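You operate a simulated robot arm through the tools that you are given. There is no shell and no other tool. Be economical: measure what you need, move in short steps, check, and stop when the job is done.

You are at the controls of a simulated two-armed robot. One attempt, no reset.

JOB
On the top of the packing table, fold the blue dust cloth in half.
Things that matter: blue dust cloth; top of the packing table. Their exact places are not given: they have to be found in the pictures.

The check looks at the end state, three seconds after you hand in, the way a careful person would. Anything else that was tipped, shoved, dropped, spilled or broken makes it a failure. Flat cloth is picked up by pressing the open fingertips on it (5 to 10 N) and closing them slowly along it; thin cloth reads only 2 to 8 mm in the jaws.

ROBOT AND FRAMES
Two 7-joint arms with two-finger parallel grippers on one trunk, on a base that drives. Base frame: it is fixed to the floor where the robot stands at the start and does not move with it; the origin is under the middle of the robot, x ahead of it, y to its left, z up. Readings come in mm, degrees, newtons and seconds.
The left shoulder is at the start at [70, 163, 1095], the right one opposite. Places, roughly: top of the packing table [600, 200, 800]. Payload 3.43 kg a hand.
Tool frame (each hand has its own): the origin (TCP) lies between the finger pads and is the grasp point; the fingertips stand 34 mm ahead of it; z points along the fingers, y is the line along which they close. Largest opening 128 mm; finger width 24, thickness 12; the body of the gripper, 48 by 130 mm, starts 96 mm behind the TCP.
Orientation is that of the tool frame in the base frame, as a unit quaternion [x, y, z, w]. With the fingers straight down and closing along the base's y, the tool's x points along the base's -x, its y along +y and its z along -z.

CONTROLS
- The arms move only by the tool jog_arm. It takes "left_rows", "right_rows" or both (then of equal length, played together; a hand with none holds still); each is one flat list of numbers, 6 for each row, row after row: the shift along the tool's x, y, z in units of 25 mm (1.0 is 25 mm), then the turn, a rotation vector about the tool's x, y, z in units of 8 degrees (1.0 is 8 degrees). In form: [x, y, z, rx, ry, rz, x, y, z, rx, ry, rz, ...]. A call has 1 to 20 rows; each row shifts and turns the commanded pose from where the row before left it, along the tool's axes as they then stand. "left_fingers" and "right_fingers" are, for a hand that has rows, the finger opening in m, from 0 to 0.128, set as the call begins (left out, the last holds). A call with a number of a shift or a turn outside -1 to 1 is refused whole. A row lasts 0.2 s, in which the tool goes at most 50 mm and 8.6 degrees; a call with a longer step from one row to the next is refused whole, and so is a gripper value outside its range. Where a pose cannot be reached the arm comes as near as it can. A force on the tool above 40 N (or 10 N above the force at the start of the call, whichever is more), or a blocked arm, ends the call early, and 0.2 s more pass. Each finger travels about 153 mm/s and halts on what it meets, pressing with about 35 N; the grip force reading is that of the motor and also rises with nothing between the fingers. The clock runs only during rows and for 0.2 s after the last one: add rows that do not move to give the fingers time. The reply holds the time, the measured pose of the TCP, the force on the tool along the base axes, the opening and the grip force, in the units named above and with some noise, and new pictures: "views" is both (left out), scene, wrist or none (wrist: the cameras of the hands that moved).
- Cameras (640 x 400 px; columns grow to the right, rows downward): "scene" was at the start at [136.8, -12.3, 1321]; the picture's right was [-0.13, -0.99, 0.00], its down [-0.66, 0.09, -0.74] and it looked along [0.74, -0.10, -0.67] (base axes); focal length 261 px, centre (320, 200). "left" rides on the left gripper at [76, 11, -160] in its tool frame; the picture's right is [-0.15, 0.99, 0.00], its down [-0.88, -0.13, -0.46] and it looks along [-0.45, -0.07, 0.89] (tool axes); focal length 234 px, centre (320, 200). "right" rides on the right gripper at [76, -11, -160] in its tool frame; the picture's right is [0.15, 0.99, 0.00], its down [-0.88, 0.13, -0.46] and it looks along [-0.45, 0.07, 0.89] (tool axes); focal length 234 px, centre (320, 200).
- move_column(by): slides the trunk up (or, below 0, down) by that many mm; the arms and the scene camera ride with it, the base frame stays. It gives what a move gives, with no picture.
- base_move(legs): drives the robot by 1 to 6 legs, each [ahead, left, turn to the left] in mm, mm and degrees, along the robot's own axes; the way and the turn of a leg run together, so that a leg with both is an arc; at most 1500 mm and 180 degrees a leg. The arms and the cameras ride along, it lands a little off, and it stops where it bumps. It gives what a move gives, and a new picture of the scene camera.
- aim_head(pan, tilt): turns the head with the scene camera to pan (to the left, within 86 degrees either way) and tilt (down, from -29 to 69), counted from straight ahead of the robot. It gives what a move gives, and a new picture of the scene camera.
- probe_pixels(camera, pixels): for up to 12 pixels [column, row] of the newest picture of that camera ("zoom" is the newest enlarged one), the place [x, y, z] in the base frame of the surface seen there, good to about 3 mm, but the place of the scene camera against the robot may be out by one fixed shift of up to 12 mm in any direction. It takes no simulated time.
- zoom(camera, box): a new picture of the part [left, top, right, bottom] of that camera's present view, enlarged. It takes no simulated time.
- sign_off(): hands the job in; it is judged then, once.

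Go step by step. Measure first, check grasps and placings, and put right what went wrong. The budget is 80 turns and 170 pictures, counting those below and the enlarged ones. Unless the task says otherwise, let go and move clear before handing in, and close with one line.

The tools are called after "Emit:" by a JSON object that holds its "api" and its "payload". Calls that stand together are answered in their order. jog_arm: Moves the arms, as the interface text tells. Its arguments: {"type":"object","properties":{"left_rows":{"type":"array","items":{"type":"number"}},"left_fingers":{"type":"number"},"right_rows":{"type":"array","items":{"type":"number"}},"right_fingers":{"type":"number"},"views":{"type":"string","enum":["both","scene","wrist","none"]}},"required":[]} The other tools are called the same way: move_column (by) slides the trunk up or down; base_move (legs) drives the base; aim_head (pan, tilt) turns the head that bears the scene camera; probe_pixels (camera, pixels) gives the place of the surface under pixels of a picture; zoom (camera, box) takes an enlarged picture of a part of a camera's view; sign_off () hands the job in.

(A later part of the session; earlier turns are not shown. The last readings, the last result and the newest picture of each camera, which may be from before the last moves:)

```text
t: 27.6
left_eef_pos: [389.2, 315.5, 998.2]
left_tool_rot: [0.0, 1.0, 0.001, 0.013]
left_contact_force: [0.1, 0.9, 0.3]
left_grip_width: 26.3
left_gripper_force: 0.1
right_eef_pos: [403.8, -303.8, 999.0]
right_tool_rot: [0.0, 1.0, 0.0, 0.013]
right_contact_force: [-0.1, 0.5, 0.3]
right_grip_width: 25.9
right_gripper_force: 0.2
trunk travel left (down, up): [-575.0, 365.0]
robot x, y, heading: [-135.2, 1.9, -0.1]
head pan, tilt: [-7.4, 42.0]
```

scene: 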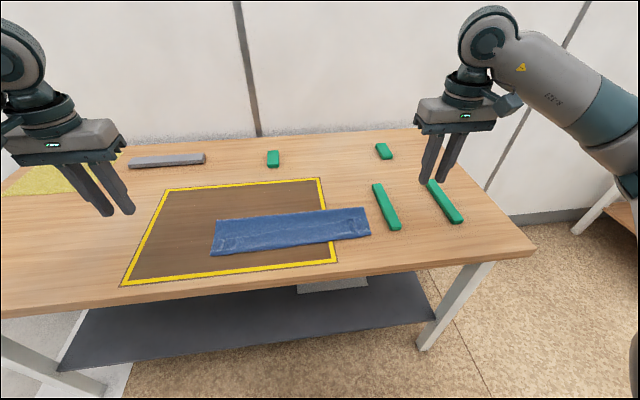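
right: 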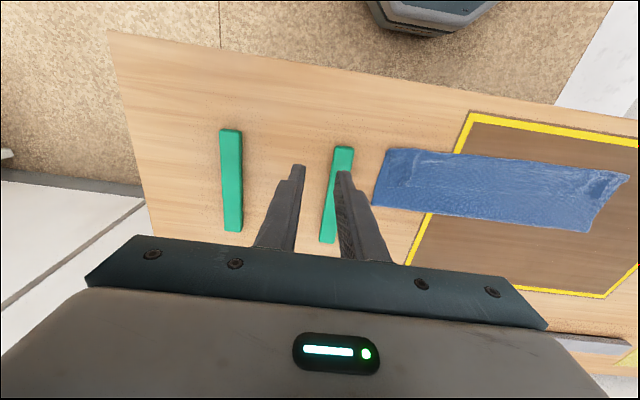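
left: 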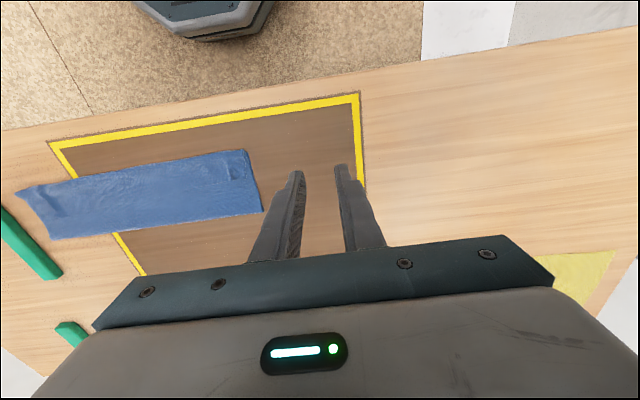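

The fold looks clean, with the cloth now a strip from (211,254) to (370,208) in the scene. I'll zoom in to check the edges and flatness.

Emit:
{"api": "zoom", "payload": {"camera": "scene", "box": [190, 180, 390, 305]}}

Emit:
{"api": "probe_pixels", "payload": {"camera": "zoom", "pixels": [[72, 232], [92, 130], [320, 215], [320, 170], [560, 95], [572, 175], [120, 220], [110, 190], [500, 190]]}}

```text
3.20 times, centred on (290, 242) of scene
```

zoom: 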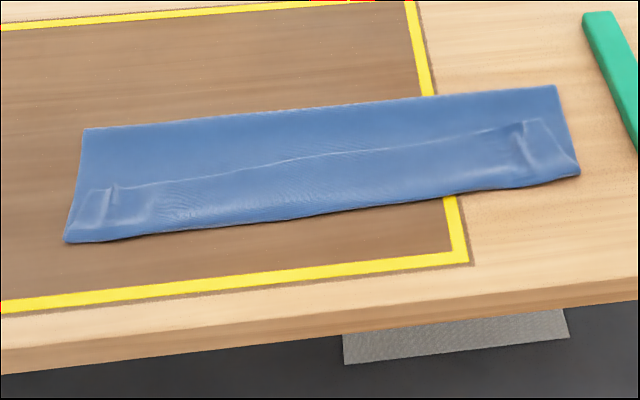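

```text
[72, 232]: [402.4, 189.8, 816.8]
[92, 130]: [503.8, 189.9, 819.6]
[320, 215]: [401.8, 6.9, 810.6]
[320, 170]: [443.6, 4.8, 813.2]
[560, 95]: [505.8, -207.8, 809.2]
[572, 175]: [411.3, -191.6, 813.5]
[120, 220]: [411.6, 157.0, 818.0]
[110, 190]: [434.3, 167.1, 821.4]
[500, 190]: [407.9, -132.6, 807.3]
```

The strip measures only about 110 mm deep where I expected about 134, and there is a line inside it running from (90,190) to (540,120). I'll look more closely with the wrist cameras.

Emit:
{"api": "zoom", "payload": {"camera": "left", "box": [120, 110, 312, 230]}}

Emit:
{"api": "zoom", "payload": {"camera": "right", "box": [360, 120, 552, 240]}}

Emit:
{"api": "probe_pixels", "payload": {"camera": "right", "pixels": [[388, 152], [376, 203], [450, 157], [440, 212], [500, 165], [500, 218], [595, 225], [622, 178]]}}

Emit:
{"api": "probe_pixels", "payload": {"camera": "left", "pixels": [[246, 153], [259, 208], [200, 160], [200, 218], [120, 174], [120, 228], [52, 236], [25, 190]]}}

```text
3.33 times, centred on (216, 170) of left
```

zoom: 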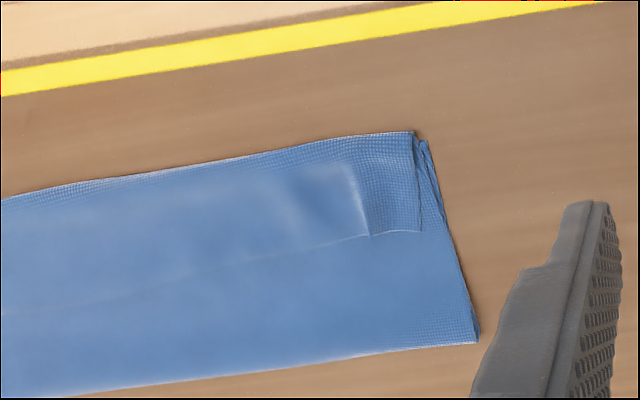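

```text
3.33 times, centred on (456, 180) of right
```

zoom: 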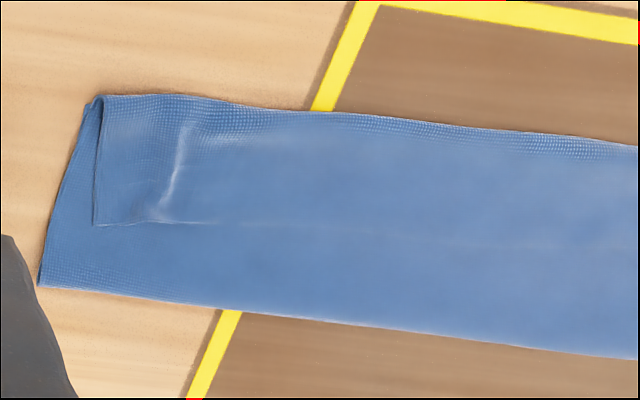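

```text
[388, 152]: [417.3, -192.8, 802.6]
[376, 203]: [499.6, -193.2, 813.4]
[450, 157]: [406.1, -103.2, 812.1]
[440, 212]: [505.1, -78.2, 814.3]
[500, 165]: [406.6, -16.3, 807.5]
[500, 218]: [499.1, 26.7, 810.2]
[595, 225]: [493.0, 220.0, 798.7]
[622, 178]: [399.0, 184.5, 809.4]
```

```text
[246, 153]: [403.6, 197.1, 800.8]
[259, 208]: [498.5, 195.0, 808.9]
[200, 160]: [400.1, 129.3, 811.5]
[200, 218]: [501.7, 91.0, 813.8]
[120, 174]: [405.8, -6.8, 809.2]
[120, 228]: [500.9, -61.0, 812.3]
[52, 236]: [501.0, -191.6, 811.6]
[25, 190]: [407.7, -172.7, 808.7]
```

The close view shows the far edge lying as a flap folded back on top, with its free edge at about (420,230) in the left zoom and (95,225) in the right. The crease was also dragged in to x≈503. My arc was too high, and gripping the full finger width kept the edge strip from flipping. I'll measure the free edge, regrip it shallowly, and re-lay the fold.

Emit:
{"api": "probe_pixels", "payload": {"camera": "left", "pixels": [[245, 178], [240, 179], [231, 180], [231, 184], [215, 183], [190, 187], [120, 202], [235, 165]]}}

Emit:
{"api": "probe_pixels", "payload": {"camera": "right", "pixels": [[390, 186], [395, 186], [406, 186], [406, 190], [420, 187], [450, 188], [500, 190], [398, 165]]}}

```text
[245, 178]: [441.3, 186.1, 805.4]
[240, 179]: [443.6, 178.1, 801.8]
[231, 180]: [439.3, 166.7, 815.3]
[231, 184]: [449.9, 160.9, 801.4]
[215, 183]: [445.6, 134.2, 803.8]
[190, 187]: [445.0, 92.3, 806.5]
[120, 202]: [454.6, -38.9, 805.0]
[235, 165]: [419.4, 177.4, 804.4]
```

```text
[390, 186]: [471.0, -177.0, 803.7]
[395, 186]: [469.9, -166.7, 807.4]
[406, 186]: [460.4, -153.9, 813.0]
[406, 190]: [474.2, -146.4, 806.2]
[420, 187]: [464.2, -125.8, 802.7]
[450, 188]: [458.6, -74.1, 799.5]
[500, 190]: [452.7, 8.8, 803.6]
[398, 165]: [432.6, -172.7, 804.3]
```

The old pinch ridges still stand up at about (439,167) on the left and (460,−154) on the right, near the free edge, which makes them easy to regrip. I'll hover over them so that only the last 10 mm or so of the edge falls between the fingers.

Emit:
{"api": "jog_arm", "payload": {"left_rows": [-0.285, -0.742, 0.64, 0, 0.187, 0, -0.285, -0.742, 0.64, 0, 0, 0, -0.285, -0.742, 0.64, 0, 0, 0, -0.285, -0.742, 0.64, 0, 0, 0, -0.285, -0.742, 0.64, 0, 0, 0, -0.285, -0.742, 0.64, 0, 0, 0, -0.285, -0.742, 0.64, 0, 0, 0, -0.285, -0.742, 0.64, 0, 0, 0, 0, 0, 0, 0, 0, 0], "right_rows": [-0.315, 0.75, 0.645, 0, 0.187, 0, -0.315, 0.75, 0.645, 0, 0, 0, -0.315, 0.75, 0.645, 0, 0, 0, -0.315, 0.75, 0.645, 0, 0, 0, -0.315, 0.75, 0.645, 0, 0, 0, -0.315, 0.75, 0.645, 0, 0, 0, -0.315, 0.75, 0.645, 0, 0, 0, -0.315, 0.75, 0.645, 0, 0, 0, 0, 0, 0, 0, 0, 0], "left_fingers": 0.03, "right_fingers": 0.03, "views": "wrist"}}

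Emit:
{"api": "zoom", "payload": {"camera": "left", "box": [220, 60, 412, 180]}}

Emit:
{"api": "zoom", "payload": {"camera": "right", "box": [220, 60, 412, 180]}}

```text
t: 29.6
left_eef_pos: [446.1, 167.6, 872.7]
left_tool_rot: [-0.001, 1.0, 0.0, 0.001]
left_contact_force: [-0.1, -0.1, 0.3]
left_grip_width: 30.0
left_gripper_force: 0.1
right_eef_pos: [466.4, -153.1, 870.0]
right_tool_rot: [0.0, 1.0, 0.0, 0.001]
right_contact_force: [0.3, 0.1, -0.1]
right_grip_width: 30.1
right_gripper_force: 0.2
trunk travel left (down, up): [-575.0, 365.0]
robot x, y, heading: [-138.3, -1.9, 0.1]
head pan, tilt: [-7.4, 42.0]
```

right: 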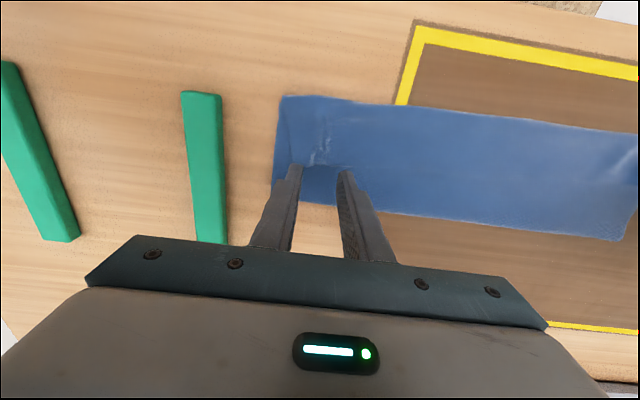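
left: 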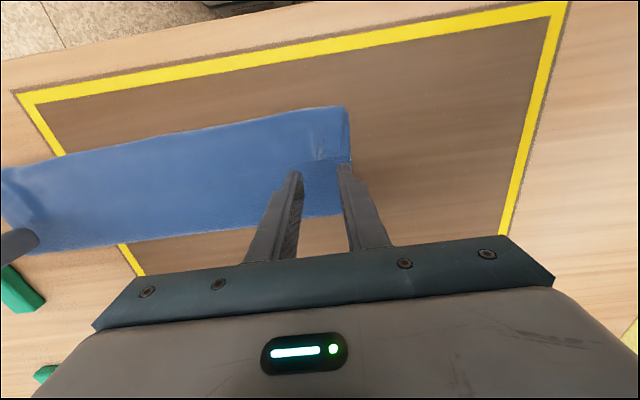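

```text
3.33 times, centred on (316, 120) of left
```

zoom: 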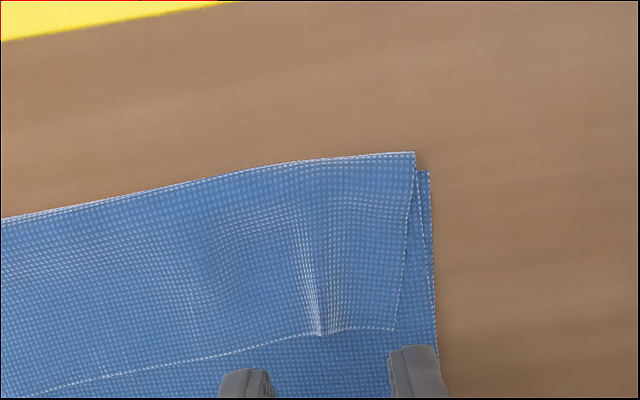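

```text
3.33 times, centred on (316, 120) of right
```

zoom: 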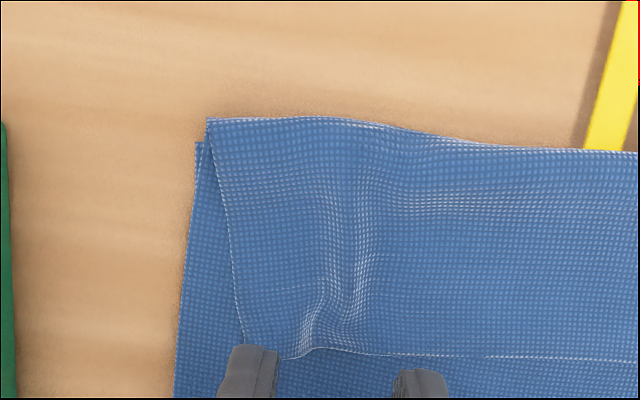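

The flap and both ridges are clear, with ridge ends at (320,330) in the left zoom and (325,345) in the right. I'll measure them.

Emit:
{"api": "probe_pixels", "payload": {"camera": "right", "pixels": [[294, 163], [306, 164], [316, 162], [319, 164], [318, 155], [330, 166], [350, 166], [302, 100]]}}

Emit:
{"api": "probe_pixels", "payload": {"camera": "left", "pixels": [[337, 158], [326, 158], [316, 158], [316, 160], [312, 145], [300, 162], [280, 166], [325, 108]]}}

```text
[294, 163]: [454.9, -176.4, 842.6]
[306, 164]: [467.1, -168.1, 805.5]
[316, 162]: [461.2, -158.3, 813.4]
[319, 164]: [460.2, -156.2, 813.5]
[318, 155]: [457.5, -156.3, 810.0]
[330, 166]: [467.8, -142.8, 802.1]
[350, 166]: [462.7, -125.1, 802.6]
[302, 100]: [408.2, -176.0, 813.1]
```

```text
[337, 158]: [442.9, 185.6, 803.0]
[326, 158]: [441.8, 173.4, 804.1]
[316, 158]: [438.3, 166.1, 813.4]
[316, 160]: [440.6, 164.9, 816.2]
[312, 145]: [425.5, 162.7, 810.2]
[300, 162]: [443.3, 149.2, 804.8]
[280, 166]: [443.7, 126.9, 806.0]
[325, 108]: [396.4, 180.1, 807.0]
```

The ridges are at (441,165) and (460,−157), standing about 12 mm tall. I'll align y, descend until the tips are just above the lower layer, and close.

Emit:
{"api": "jog_arm", "payload": {"left_rows": [0, -0.1, 0.34, 0, 0, 0, 0, 0, 0.34, 0, 0, 0, 0, 0, 0.34, 0, 0, 0, 0, 0, 0.34, 0, 0, 0, 0, 0, 0, 0, 0, 0], "right_rows": [0, -0.13, 0.32, 0, 0, 0, 0, 0, 0.32, 0, 0, 0, 0, 0, 0.32, 0, 0, 0, 0, 0, 0.32, 0, 0, 0, 0, 0, 0, 0, 0, 0], "views": "wrist"}}

```text
t: 30.8
left_eef_pos: [447.1, 165.1, 835.5]
left_tool_rot: [0.0, 1.0, 0.0, 0.0]
left_contact_force: [0.8, 0.1, 5.6]
left_grip_width: 29.9
left_gripper_force: 0.0
right_eef_pos: [468.6, -156.9, 838.1]
right_tool_rot: [0.0, 1.0, 0.0, 0.001]
right_contact_force: [0.5, -0.9, 0.0]
right_grip_width: 30.3
right_gripper_force: 0.0
trunk travel left (down, up): [-575.0, 365.0]
robot x, y, heading: [-135.3, 4.9, 0.0]
head pan, tilt: [-7.4, 42.0]
```

right: 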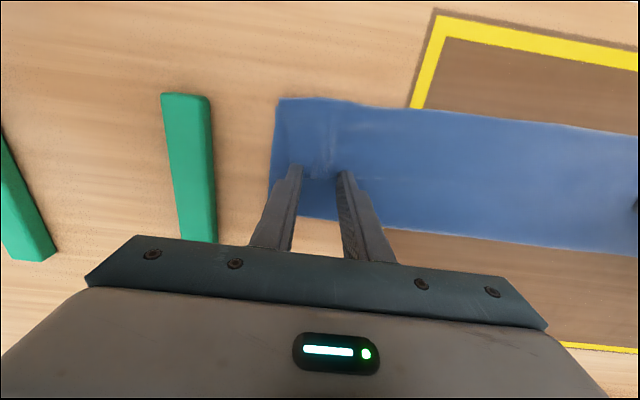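
left: 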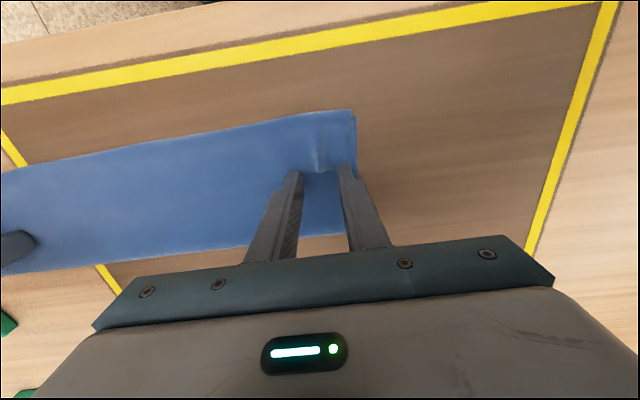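

The left hand is touching lightly and the right is just clear, with the free edge sitting right at the tips. I'll shift 4 mm toward me, set both heights close to contact, and close in steps.

Emit:
{"api": "jog_arm", "payload": {"left_rows": [0, 0, -0.08, 0, 0, 0, 0.16, 0, 0, 0, 0, 0, 0, 0, 0.05, 0, 0, 0, 0, 0, 0, 0, 0, 0], "right_rows": [0, 0, -0.04, 0, 0, 0, 0.16, 0, 0, 0, 0, 0, 0, 0, 0.12, 0, 0, 0, 0, 0, 0, 0, 0, 0], "left_fingers": 0.026, "right_fingers": 0.026, "views": "none"}}

Emit:
{"api": "jog_arm", "payload": {"left_rows": [0, 0, 0, 0, 0, 0, 0, 0, 0, 0, 0, 0], "right_rows": [0, 0, 0, 0, 0, 0, 0, 0, 0, 0, 0, 0], "left_fingers": 0.016, "right_fingers": 0.016, "views": "wrist"}}

```text
t: 31.8
left_eef_pos: [441.2, 165.5, 837.2]
left_tool_rot: [0.0, 1.0, -0.001, 0.002]
left_contact_force: [1.0, -0.8, 2.3]
left_grip_width: 25.9
left_gripper_force: 0.1
right_eef_pos: [463.1, -155.8, 835.9]
right_tool_rot: [-0.001, 1.0, 0.0, 0.001]
right_contact_force: [2.0, 0.4, 1.8]
right_grip_width: 26.0
right_gripper_force: 0.1
trunk travel left (down, up): [-575.0, 365.0]
robot x, y, heading: [-139.4, -2.2, 0.2]
head pan, tilt: [-7.4, 42.0]
```

```text
t: 32.4
left_eef_pos: [441.8, 165.3, 837.1]
left_tool_rot: [0.0, 1.0, 0.0, 0.001]
left_contact_force: [0.3, 0.3, 1.9]
left_grip_width: 15.7
left_gripper_force: 0.1
right_eef_pos: [463.6, -156.3, 837.1]
right_tool_rot: [0.0, 1.0, 0.0, 0.001]
right_contact_force: [0.6, 0.4, 2.8]
right_grip_width: 15.5
right_gripper_force: 0.1
trunk travel left (down, up): [-575.0, 365.0]
robot x, y, heading: [-137.1, -0.2, -0.2]
head pan, tilt: [-7.4, 42.0]
```

right: 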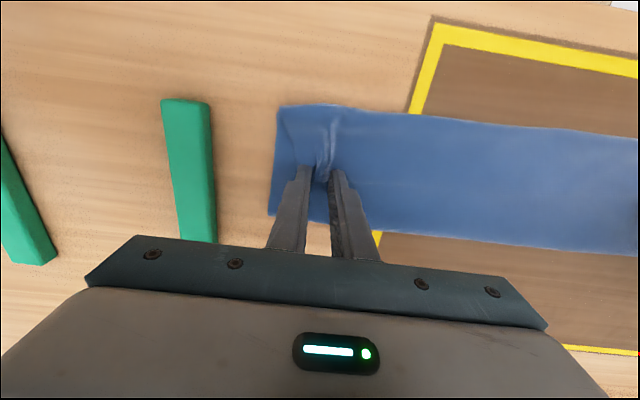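
left: 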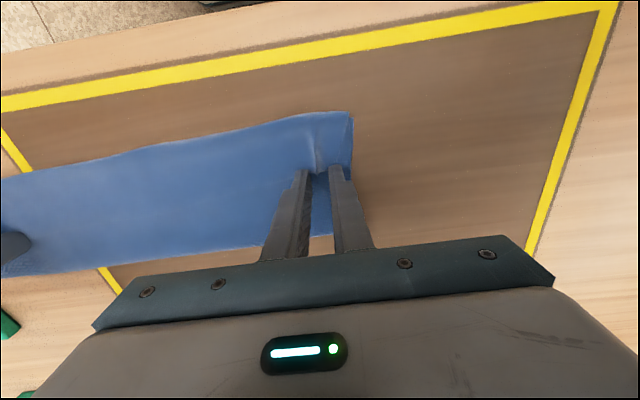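

The ridges lie between the fingers, so I'll close fully.

Emit:
{"api": "jog_arm", "payload": {"left_rows": [0, 0, 0, 0, 0, 0, 0, 0, 0, 0, 0, 0], "right_rows": [0, 0, 0, 0, 0, 0, 0, 0, 0, 0, 0, 0], "left_fingers": 0.008, "right_fingers": 0.008, "views": "none"}}

Emit:
{"api": "jog_arm", "payload": {"left_rows": [0, 0, 0, 0, 0, 0, 0, 0, 0, 0, 0, 0], "right_rows": [0, 0, 0, 0, 0, 0, 0, 0, 0, 0, 0, 0], "left_fingers": 0.0, "right_fingers": 0.0, "views": "wrist"}}

```text
t: 33.0
left_eef_pos: [442.0, 164.8, 838.3]
left_tool_rot: [0.001, 1.0, 0.0, 0.001]
left_contact_force: [0.1, -1.2, 0.2]
left_grip_width: 8.5
left_gripper_force: 0.1
right_eef_pos: [462.6, -156.1, 836.6]
right_tool_rot: [0.0, 1.0, 0.0, 0.001]
right_contact_force: [-0.6, 1.2, 3.5]
right_grip_width: 9.4
right_gripper_force: 0.9
trunk travel left (down, up): [-575.0, 365.0]
robot x, y, heading: [-139.9, -1.0, 0.1]
head pan, tilt: [-7.4, 42.0]
```

```text
t: 33.6
left_eef_pos: [442.7, 164.8, 837.9]
left_tool_rot: [0.0, 1.0, -0.001, 0.001]
left_contact_force: [0.4, -5.9, 2.1]
left_grip_width: 2.1
left_gripper_force: 34.8
right_eef_pos: [463.5, -155.8, 837.1]
right_tool_rot: [-0.001, 1.0, 0.0, 0.001]
right_contact_force: [-1.0, 4.5, 3.5]
right_grip_width: 2.4
right_gripper_force: 34.3
trunk travel left (down, up): [-575.0, 365.0]
robot x, y, heading: [-137.9, 4.6, -0.1]
head pan, tilt: [-7.4, 42.0]
```

right: 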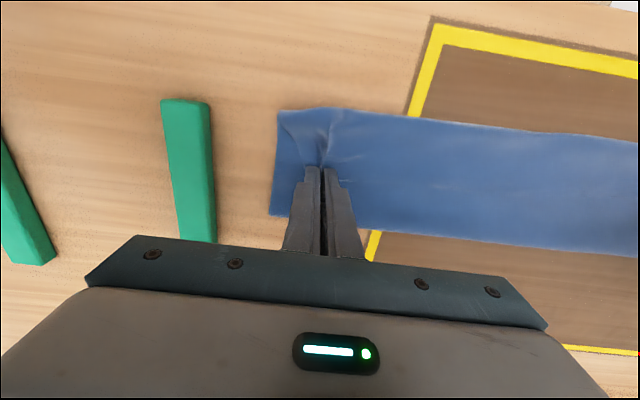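
left: 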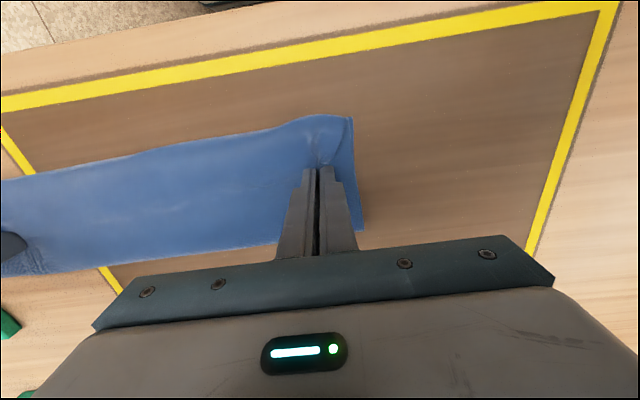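

Both grips are firm at 2.1 and 2.4 mm. I'll lift the edge and carry it away from me past the crease, so the flap unrolls and the lower layer lies flat again to about x 595.

Emit:
{"api": "jog_arm", "payload": {"left_rows": [-0.16, -0.03, -0.74, 0, 0, 0, -0.16, -0.03, -0.74, 0, 0, 0, -0.4, 0, -0.8, 0, 0, 0, -0.4, 0, -0.8, 0, 0, 0, -0.6, 0, -0.6, 0, 0, 0, -0.6, 0, -0.6, 0, 0, 0, -0.6, 0, -0.3, 0, 0, 0, -0.6, 0, -0.3, 0, 0, 0, -0.6, 0, 0.16, 0, 0, 0, -0.6, 0, 0.16, 0, 0, 0, -0.6, 0, 0.4, 0, 0, 0, -0.6, 0, 0.4, 0, 0, 0, -0.4, 0, 0.44, 0, 0, 0, -0.4, 0, 0.44, 0, 0, 0, 0, 0, 0, 0, 0, 0], "right_rows": [-0.16, 0.03, -0.74, 0, 0, 0, -0.16, 0.03, -0.74, 0, 0, 0, -0.4, 0, -0.8, 0, 0, 0, -0.4, 0, -0.8, 0, 0, 0, -0.6, 0, -0.6, 0, 0, 0, -0.6, 0, -0.6, 0, 0, 0, -0.6, 0, -0.3, 0, 0, 0, -0.6, 0, -0.3, 0, 0, 0, -0.6, 0, 0.16, 0, 0, 0, -0.6, 0, 0.16, 0, 0, 0, -0.6, 0, 0.4, 0, 0, 0, -0.6, 0, 0.4, 0, 0, 0, -0.2, 0, 0.44, 0, 0, 0, -0.2, 0, 0.44, 0, 0, 0, 0, 0, 0, 0, 0, 0], "views": "both"}}

```text
t: 36.8
left_eef_pos: [610.0, 162.8, 909.2]
left_tool_rot: [-0.001, 1.0, 0.0, 0.0]
left_contact_force: [0.5, -2.6, 0.8]
left_grip_width: 2.1
left_gripper_force: 34.8
right_eef_pos: [620.5, -155.1, 908.3]
right_tool_rot: [0.0, 1.0, -0.001, 0.001]
right_contact_force: [-0.7, 2.3, 1.0]
right_grip_width: 2.1
right_gripper_force: 35.3
trunk travel left (down, up): [-575.0, 365.0]
robot x, y, heading: [-137.0, -0.4, -0.1]
head pan, tilt: [-7.4, 42.0]
```

scene: 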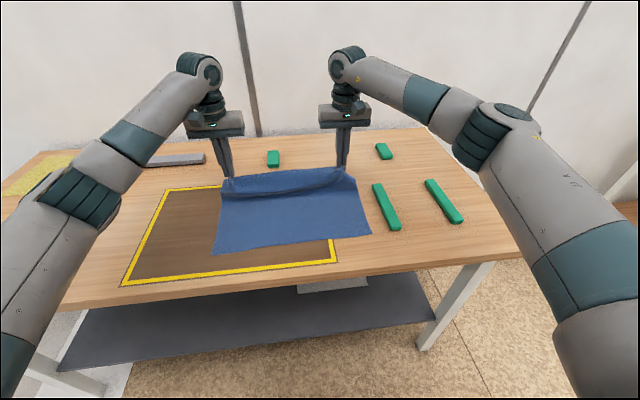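
right: 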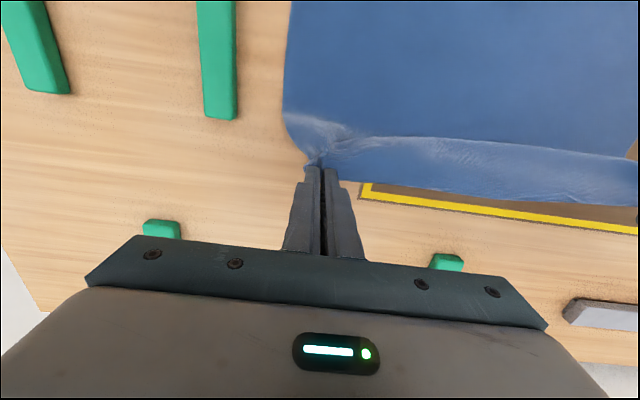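
left: 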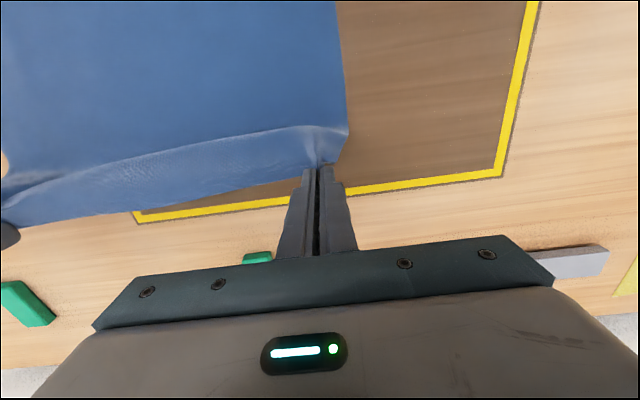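

The cloth is re-laid and both hands hold just the edge. This time I'll use a triangular path with the cloth hanging straight below the fingers. First I'll go to the apex above the crease, with tips at about 117 mm height.

Emit:
{"api": "jog_arm", "payload": {"left_rows": [0.6, 0, -0.42, 0, 0, 0, 0.6, 0, -0.42, 0, 0, 0, 0.6, 0, -0.42, 0, 0, 0, 0.6, 0, -0.42, 0, 0, 0, 0, 0, 0, 0, 0, 0], "right_rows": [0.585, 0, -0.43, 0, 0, 0, 0.585, 0, -0.43, 0, 0, 0, 0.585, 0, -0.43, 0, 0, 0, 0.585, 0, -0.43, 0, 0, 0, 0, 0, 0, 0, 0, 0], "views": "both"}}

```text
t: 38.0
left_eef_pos: [551.5, 162.6, 950.2]
left_tool_rot: [0.0, 1.0, 0.0, 0.0]
left_contact_force: [-0.1, -2.7, 0.5]
left_grip_width: 2.0
left_gripper_force: 34.6
right_eef_pos: [563.1, -155.8, 951.1]
right_tool_rot: [0.0, 1.0, 0.001, 0.0]
right_contact_force: [0.4, 3.6, 0.1]
right_grip_width: 2.5
right_gripper_force: 34.9
trunk travel left (down, up): [-575.0, 365.0]
robot x, y, heading: [-136.9, -3.0, -0.2]
head pan, tilt: [-7.4, 42.0]
```

scene: 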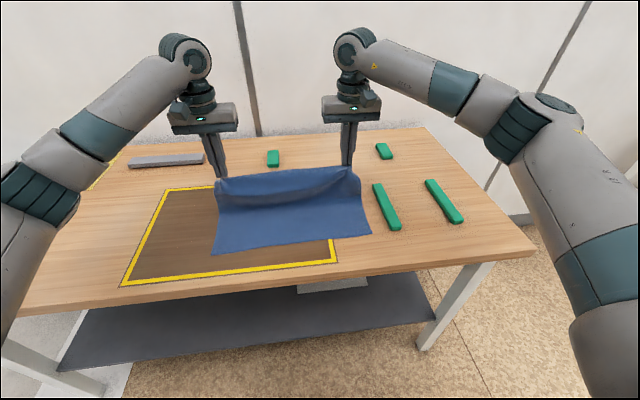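
right: 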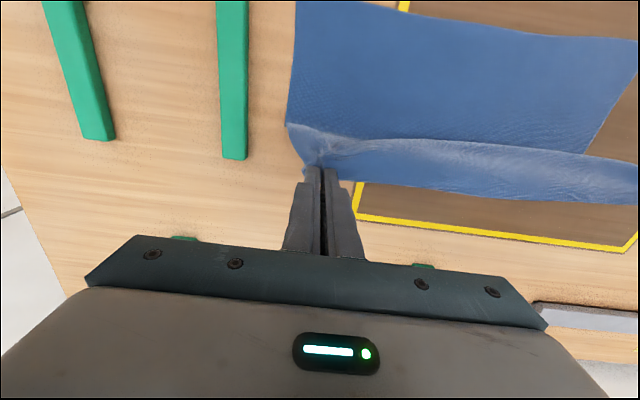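
left: 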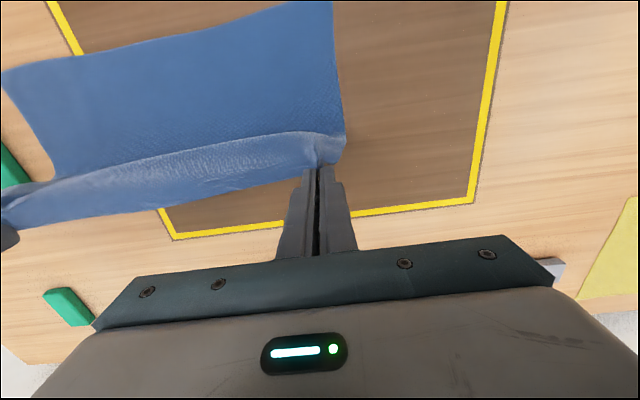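

The cloth hangs well at the apex. I'll now interleave lowering and tilting with small backward base moves, so the sheet lays down without being pulled taut.

Emit:
{"api": "jog_arm", "payload": {"left_rows": [0.122, 0, 0.368, 0, -0.625, 0, 0.122, 0, 0.368, 0, -0.625, 0], "right_rows": [0.122, 0, 0.368, 0, -0.625, 0, 0.122, 0, 0.368, 0, -0.625, 0], "views": "none"}}

Emit:
{"api": "base_move", "payload": {"legs": [[-20, 0, 0]]}}

Emit:
{"api": "jog_arm", "payload": {"left_rows": [0.19, 0, 0.362, 0, -0.625, 0, 0.19, 0, 0.362, 0, -0.625, 0], "right_rows": [0.19, 0, 0.362, 0, -0.625, 0, 0.19, 0, 0.362, 0, -0.625, 0], "views": "none"}}

Emit:
{"api": "base_move", "payload": {"legs": [[-20, 0, 0]]}}

```text
t: 38.6
left_eef_pos: [545.2, 162.6, 935.4]
left_tool_rot: [0.0, 0.996, 0.0, 0.088]
left_contact_force: [-0.6, -4.1, 0.2]
left_grip_width: 1.9
left_gripper_force: 34.4
right_eef_pos: [556.5, -155.6, 932.1]
right_tool_rot: [0.0, 0.996, 0.0, 0.089]
right_contact_force: [-0.2, 3.2, 0.2]
right_grip_width: 2.2
right_gripper_force: 35.3
trunk travel left (down, up): [-575.0, 365.0]
robot x, y, heading: [-136.1, -1.3, 0.0]
head pan, tilt: [-7.4, 42.0]
```

```text
t: 39.4
left_eef_pos: [527.3, 162.9, 933.2]
left_tool_rot: [0.001, 0.996, 0.0, 0.087]
left_contact_force: [-0.4, -3.3, -0.5]
left_grip_width: 1.7
left_gripper_force: 34.9
right_eef_pos: [538.2, -154.5, 929.9]
right_tool_rot: [-0.001, 0.996, 0.001, 0.087]
right_contact_force: [0.0, 3.4, -0.4]
right_grip_width: 2.4
right_gripper_force: 35.2
trunk travel left (down, up): [-575.0, 365.0]
robot x, y, heading: [-157.7, 0.4, 0.0]
head pan, tilt: [-7.4, 42.0]
```

scene: 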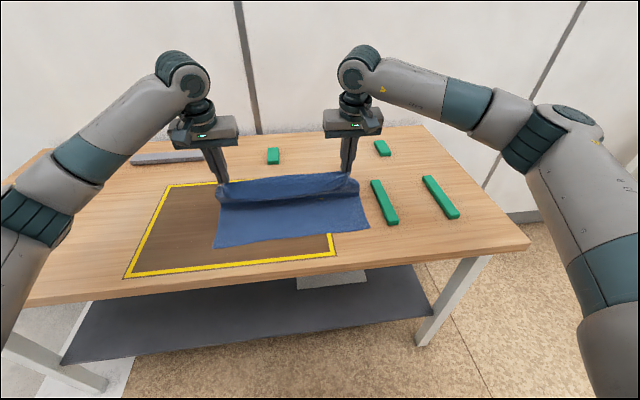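

```text
t: 40.0
left_eef_pos: [520.8, 164.5, 916.3]
left_tool_rot: [0.001, 0.985, 0.0, 0.175]
left_contact_force: [0.1, -2.5, 0.5]
left_grip_width: 1.8
left_gripper_force: 35.0
right_eef_pos: [529.9, -154.7, 912.8]
right_tool_rot: [0.0, 0.985, -0.001, 0.175]
right_contact_force: [-0.4, 2.8, -0.8]
right_grip_width: 2.3
right_gripper_force: 35.3
trunk travel left (down, up): [-575.0, 365.0]
robot x, y, heading: [-156.5, 0.2, 0.1]
head pan, tilt: [-7.4, 42.0]
```

```text
t: 40.8
left_eef_pos: [502.0, 163.2, 914.4]
left_tool_rot: [-0.001, 0.985, 0.0, 0.174]
left_contact_force: [-0.3, -3.7, 0.5]
left_grip_width: 1.8
left_gripper_force: 35.4
right_eef_pos: [512.4, -156.5, 911.2]
right_tool_rot: [0.0, 0.985, 0.0, 0.172]
right_contact_force: [0.1, 3.8, 0.9]
right_grip_width: 2.6
right_gripper_force: 35.3
trunk travel left (down, up): [-575.0, 365.0]
robot x, y, heading: [-175.8, 2.8, 0.3]
head pan, tilt: [-7.4, 42.0]
```

scene: 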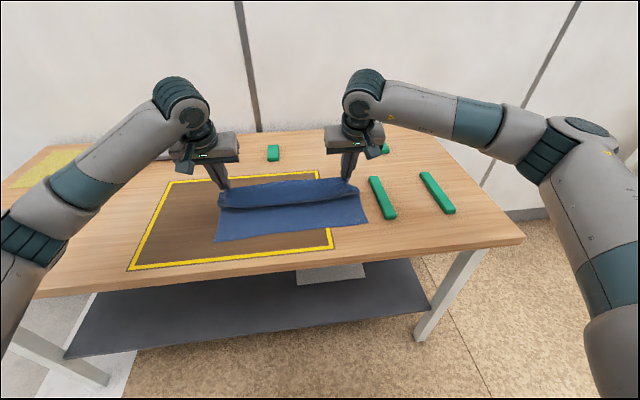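

The held point is at x≈502 and 77 mm high, right on the triangular path, and the crease is staying put. I'll continue down and toward me, tilting to 45°.

Emit:
{"api": "jog_arm", "payload": {"left_rows": [0.717, 0, 0.18, 0, -0.625, 0, 0.732, 0, 0.13, 0, -0.625, 0, 0.74, 0, 0.074, 0, -0.625, 0, 0.75, 0, 0.017, 0, -0.625, 0, 0.756, 0, -0.033, 0, -0.625, 0, 0, 0, 0, 0, 0, 0], "right_rows": [0.717, 0, 0.18, 0, -0.625, 0, 0.732, 0, 0.13, 0, -0.625, 0, 0.74, 0, 0.074, 0, -0.625, 0, 0.75, 0, 0.017, 0, -0.625, 0, 0.756, 0, -0.033, 0, -0.625, 0, 0, 0, 0, 0, 0, 0], "views": "wrist"}}

```text
t: 42.2
left_eef_pos: [426.8, 164.4, 860.5]
left_tool_rot: [0.001, 0.923, 0.0, 0.384]
left_contact_force: [-0.1, -3.0, -0.2]
left_grip_width: 2.1
left_gripper_force: 34.7
right_eef_pos: [435.0, -154.8, 856.3]
right_tool_rot: [0.001, 0.923, 0.0, 0.384]
right_contact_force: [-0.3, 4.9, -0.2]
right_grip_width: 2.0
right_gripper_force: 35.0
trunk travel left (down, up): [-575.0, 365.0]
robot x, y, heading: [-175.9, 2.0, 0.1]
head pan, tilt: [-7.4, 42.0]
```

right: 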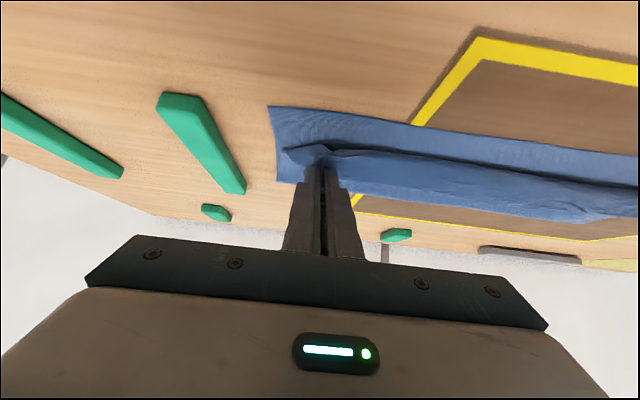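
left: 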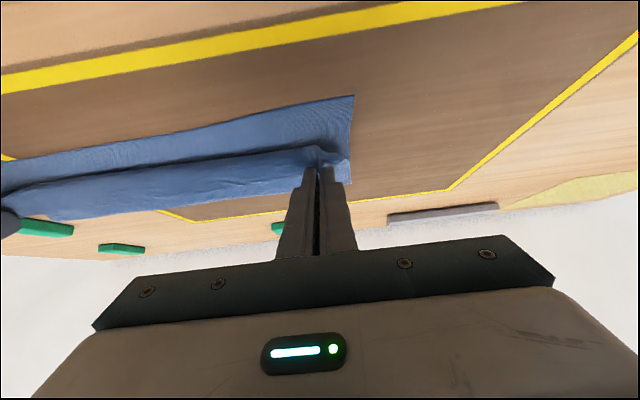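

The held edge is now near x 442 (left) and 451 (right), about 25 mm high. I'll check where the crease and the near edge are.

Emit:
{"api": "probe_pixels", "payload": {"camera": "left", "pixels": [[352, 98], [300, 108], [350, 181], [347, 170], [348, 176], [345, 162], [200, 128]]}}

Emit:
{"api": "probe_pixels", "payload": {"camera": "right", "pixels": [[270, 108], [320, 112], [279, 179], [282, 172], [285, 155], [400, 123], [420, 205]]}}

Emit:
{"api": "zoom", "payload": {"camera": "left", "box": [220, 80, 412, 200]}}

Emit:
{"api": "zoom", "payload": {"camera": "right", "box": [230, 90, 422, 210]}}

```text
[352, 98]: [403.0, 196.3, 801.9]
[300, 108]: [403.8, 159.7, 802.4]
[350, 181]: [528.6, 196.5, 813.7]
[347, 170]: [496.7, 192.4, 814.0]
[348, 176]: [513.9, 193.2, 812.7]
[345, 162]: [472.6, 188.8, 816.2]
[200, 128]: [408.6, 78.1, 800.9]
```

```text
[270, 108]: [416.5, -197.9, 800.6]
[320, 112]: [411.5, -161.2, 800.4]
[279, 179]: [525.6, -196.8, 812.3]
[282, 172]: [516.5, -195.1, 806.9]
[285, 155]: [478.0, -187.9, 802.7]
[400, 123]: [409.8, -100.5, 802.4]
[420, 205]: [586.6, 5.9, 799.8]
```

```text
3.33 times, centred on (316, 140) of left
```

zoom: 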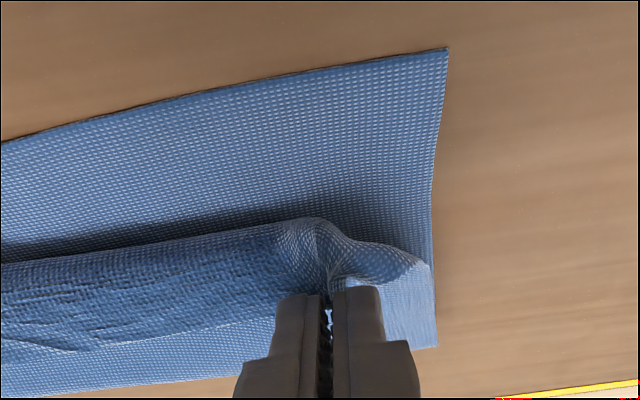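

```text
3.33 times, centred on (326, 150) of right
```

zoom: 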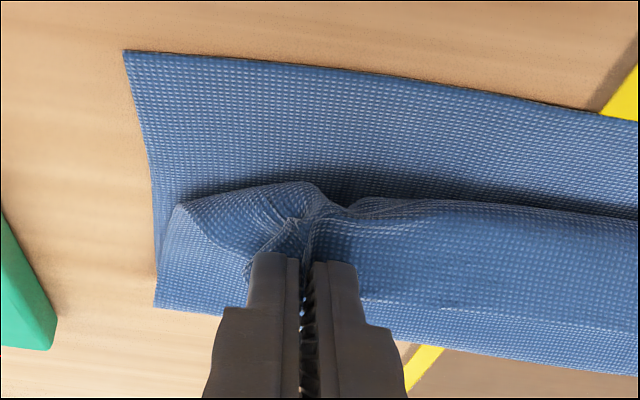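

The crease is holding at x≈529, close to the ideal of about 535. I'll bring the edge the last 25 mm, down onto the near edge.

Emit:
{"api": "jog_arm", "payload": {"left_rows": [0.405, 0, -0.025, 0, -0.3125, 0, 0.405, 0, -0.025, 0, -0.3125, 0, 0.405, 0, -0.055, 0, -0.3125, 0, 0.405, 0, -0.055, 0, -0.3125, 0, 0, 0, 0, 0, 0, 0], "right_rows": [0.362, 0, -0.04, 0, -0.3125, 0, 0.362, 0, -0.04, 0, -0.3125, 0, 0.363, 0, -0.065, 0, -0.3125, 0, 0.363, 0, -0.065, 0, -0.3125, 0, 0, 0, 0, 0, 0, 0], "views": "wrist"}}

Emit:
{"api": "zoom", "payload": {"camera": "left", "box": [220, 80, 412, 200]}}

Emit:
{"api": "zoom", "payload": {"camera": "right", "box": [230, 90, 422, 210]}}

```text
t: 43.4
left_eef_pos: [396.1, 165.6, 834.2]
left_tool_rot: [-0.001, 0.886, 0.0, 0.464]
left_contact_force: [1.6, -4.0, 7.4]
left_grip_width: 2.0
left_gripper_force: 34.7
right_eef_pos: [407.1, -155.3, 834.2]
right_tool_rot: [0.0, 0.886, 0.0, 0.463]
right_contact_force: [-0.9, 5.9, 4.8]
right_grip_width: 2.3
right_gripper_force: 35.2
trunk travel left (down, up): [-575.0, 365.0]
robot x, y, heading: [-176.2, 0.2, 0.1]
head pan, tilt: [-7.4, 42.0]
```

right: 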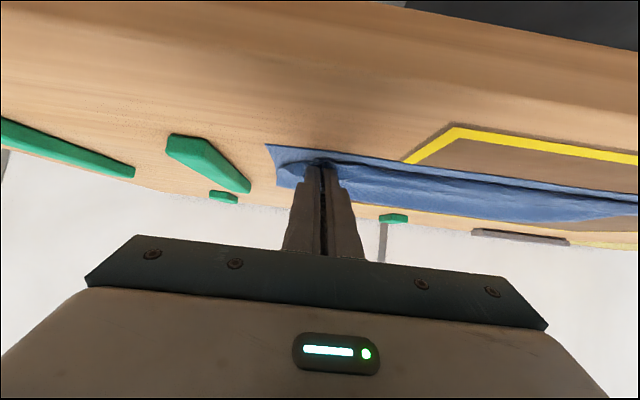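
left: 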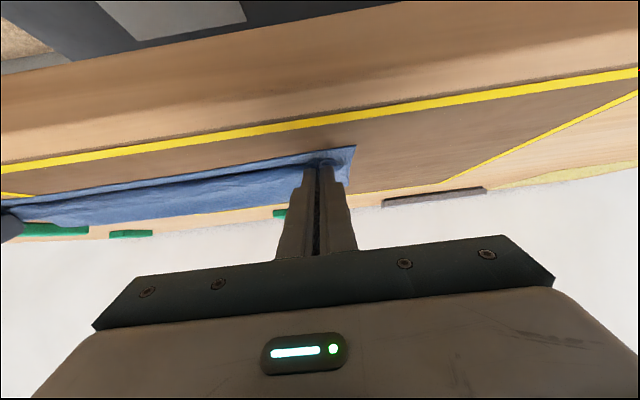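

```text
3.33 times, centred on (316, 140) of left
```

zoom: 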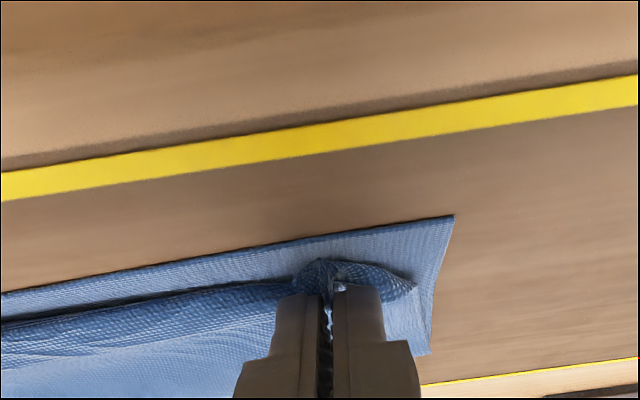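

```text
3.33 times, centred on (326, 150) of right
```

zoom: 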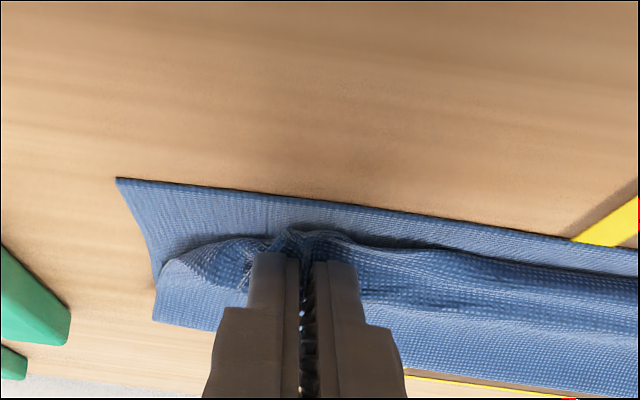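

Contact is light at 5–7 N, with the pinched strip about 13 mm behind the near edge as planned. I'll open in steps again and see how the edge settles.

Emit:
{"api": "jog_arm", "payload": {"left_rows": [0, 0, 0, 0, 0, 0, 0, 0, 0, 0, 0, 0], "right_rows": [0, 0, 0, 0, 0, 0, 0, 0, 0, 0, 0, 0], "left_fingers": 0.008, "right_fingers": 0.008, "views": "none"}}

Emit:
{"api": "jog_arm", "payload": {"left_rows": [0, 0, 0, 0, 0, 0, 0, 0, 0, 0, 0, 0], "right_rows": [0, 0, 0, 0, 0, 0, 0, 0, 0, 0, 0, 0], "left_fingers": 0.024, "right_fingers": 0.024, "views": "none"}}

Emit:
{"api": "zoom", "payload": {"camera": "left", "box": [220, 80, 412, 200]}}

Emit:
{"api": "zoom", "payload": {"camera": "right", "box": [230, 90, 422, 210]}}

```text
t: 44.0
left_eef_pos: [396.0, 164.0, 833.8]
left_tool_rot: [0.0, 0.887, 0.0, 0.461]
left_contact_force: [-0.7, 0.4, 1.9]
left_grip_width: 8.3
left_gripper_force: 0.5
right_eef_pos: [407.8, -156.5, 832.6]
right_tool_rot: [0.001, 0.887, -0.001, 0.463]
right_contact_force: [-0.7, -1.0, 0.7]
right_grip_width: 8.0
right_gripper_force: 0.0
trunk travel left (down, up): [-575.0, 365.0]
robot x, y, heading: [-176.3, -1.2, -0.0]
head pan, tilt: [-7.4, 42.0]
```

```text
t: 44.6
left_eef_pos: [395.6, 165.7, 831.9]
left_tool_rot: [0.0, 0.887, 0.0, 0.461]
left_contact_force: [0.1, -0.3, 0.4]
left_grip_width: 24.0
left_gripper_force: 0.0
right_eef_pos: [408.6, -157.2, 832.8]
right_tool_rot: [0.001, 0.887, -0.001, 0.462]
right_contact_force: [0.6, -0.6, -0.1]
right_grip_width: 24.1
right_gripper_force: 0.0
trunk travel left (down, up): [-575.0, 365.0]
robot x, y, heading: [-177.0, -1.7, 0.1]
head pan, tilt: [-7.4, 42.0]
```

```text
3.33 times, centred on (316, 140) of left
```

zoom: 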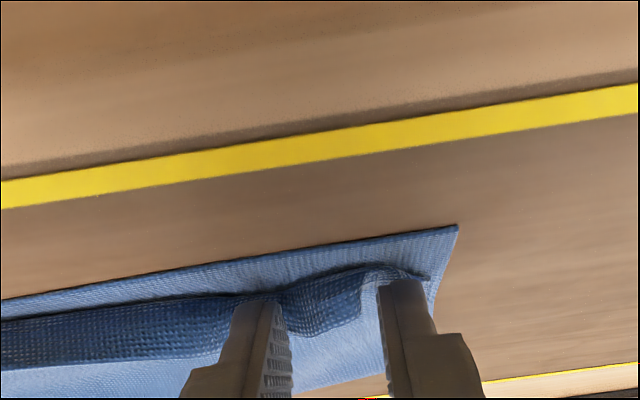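

```text
3.33 times, centred on (326, 150) of right
```

zoom: 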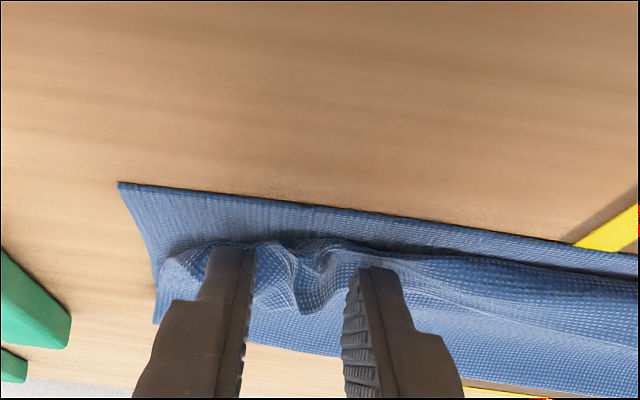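

The cloth is released, so I'll lift straight up and inspect.

Emit:
{"api": "jog_arm", "payload": {"left_rows": [-0.16, 0, -0.115, 0, 0, 0, -0.41, 0, -0.287, 0, 0, 0, -0.8, 0, -0.56, 0, 0, 0, -0.8, 0, -0.56, 0, 0, 0, -0.8, 0, -0.56, 0, 0.9, 0, -0.5, 0.6, -0.5, 0, 0.9, 0, -0.3, 0.6, -0.5, 0, 0.9, 0, -0.2, 0.6, -0.5, 0, 0.9, 0, 0, 0.6, -0.5, 0, 0.9, 0, 0, 0.6, -0.5, 0, 0.9, 0, 0, 0.6, 0, 0, 0.9, 0, 0, 0, 0, 0, 0.5, 0, 0, 0, 0, 0, 0, 0], "right_rows": [-0.16, 0, -0.115, 0, 0, 0, -0.41, 0, -0.287, 0, 0, 0, -0.8, 0, -0.56, 0, 0, 0, -0.8, 0, -0.56, 0, 0, 0, -0.8, 0, -0.56, 0, 0.9, 0, -0.5, -0.6, -0.5, 0, 0.9, 0, -0.3, -0.6, -0.5, 0, 0.9, 0, -0.2, -0.6, -0.5, 0, 0.9, 0, 0, -0.6, -0.5, 0, 0.9, 0, 0, -0.6, -0.5, 0, 0.9, 0, 0, -0.6, 0, 0, 0.9, 0, 0, 0, 0, 0, 0.5, 0, 0, 0, 0, 0, 0, 0], "views": "both"}}

Emit:
{"api": "zoom", "payload": {"camera": "scene", "box": [190, 170, 390, 295]}}

```text
t: 47.4
left_eef_pos: [381.1, 252.8, 990.3]
left_tool_rot: [0.0, 1.0, 0.0, 0.005]
left_contact_force: [-0.3, -0.3, 0.8]
left_grip_width: 24.0
left_gripper_force: 0.0
right_eef_pos: [390.3, -245.2, 991.8]
right_tool_rot: [0.0, 1.0, 0.0, 0.005]
right_contact_force: [0.5, 0.7, -0.6]
right_grip_width: 24.2
right_gripper_force: 0.2
trunk travel left (down, up): [-575.0, 365.0]
robot x, y, heading: [-178.2, -0.8, -0.1]
head pan, tilt: [-7.4, 42.0]
```

scene: 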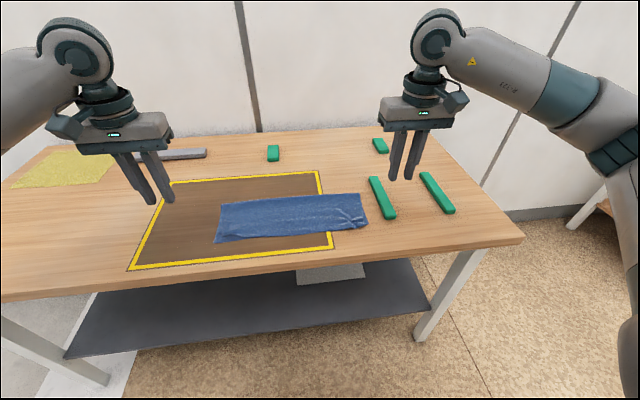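
right: 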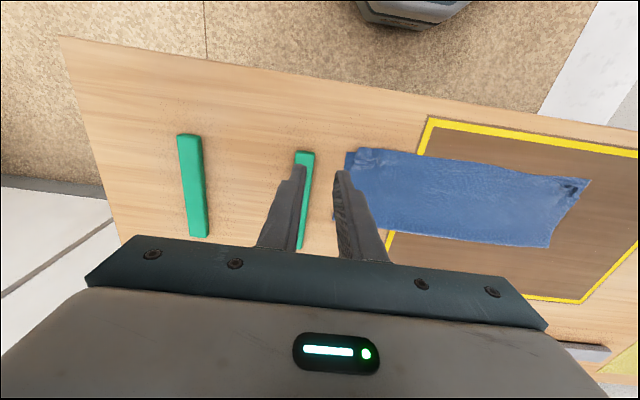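
left: 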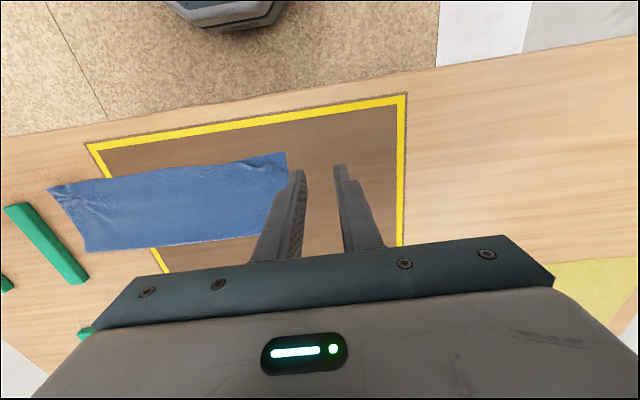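

```text
3.20 times, centred on (290, 232) of scene
```

zoom: 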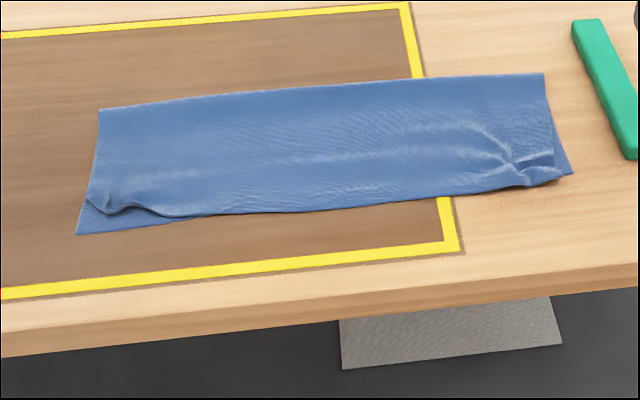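

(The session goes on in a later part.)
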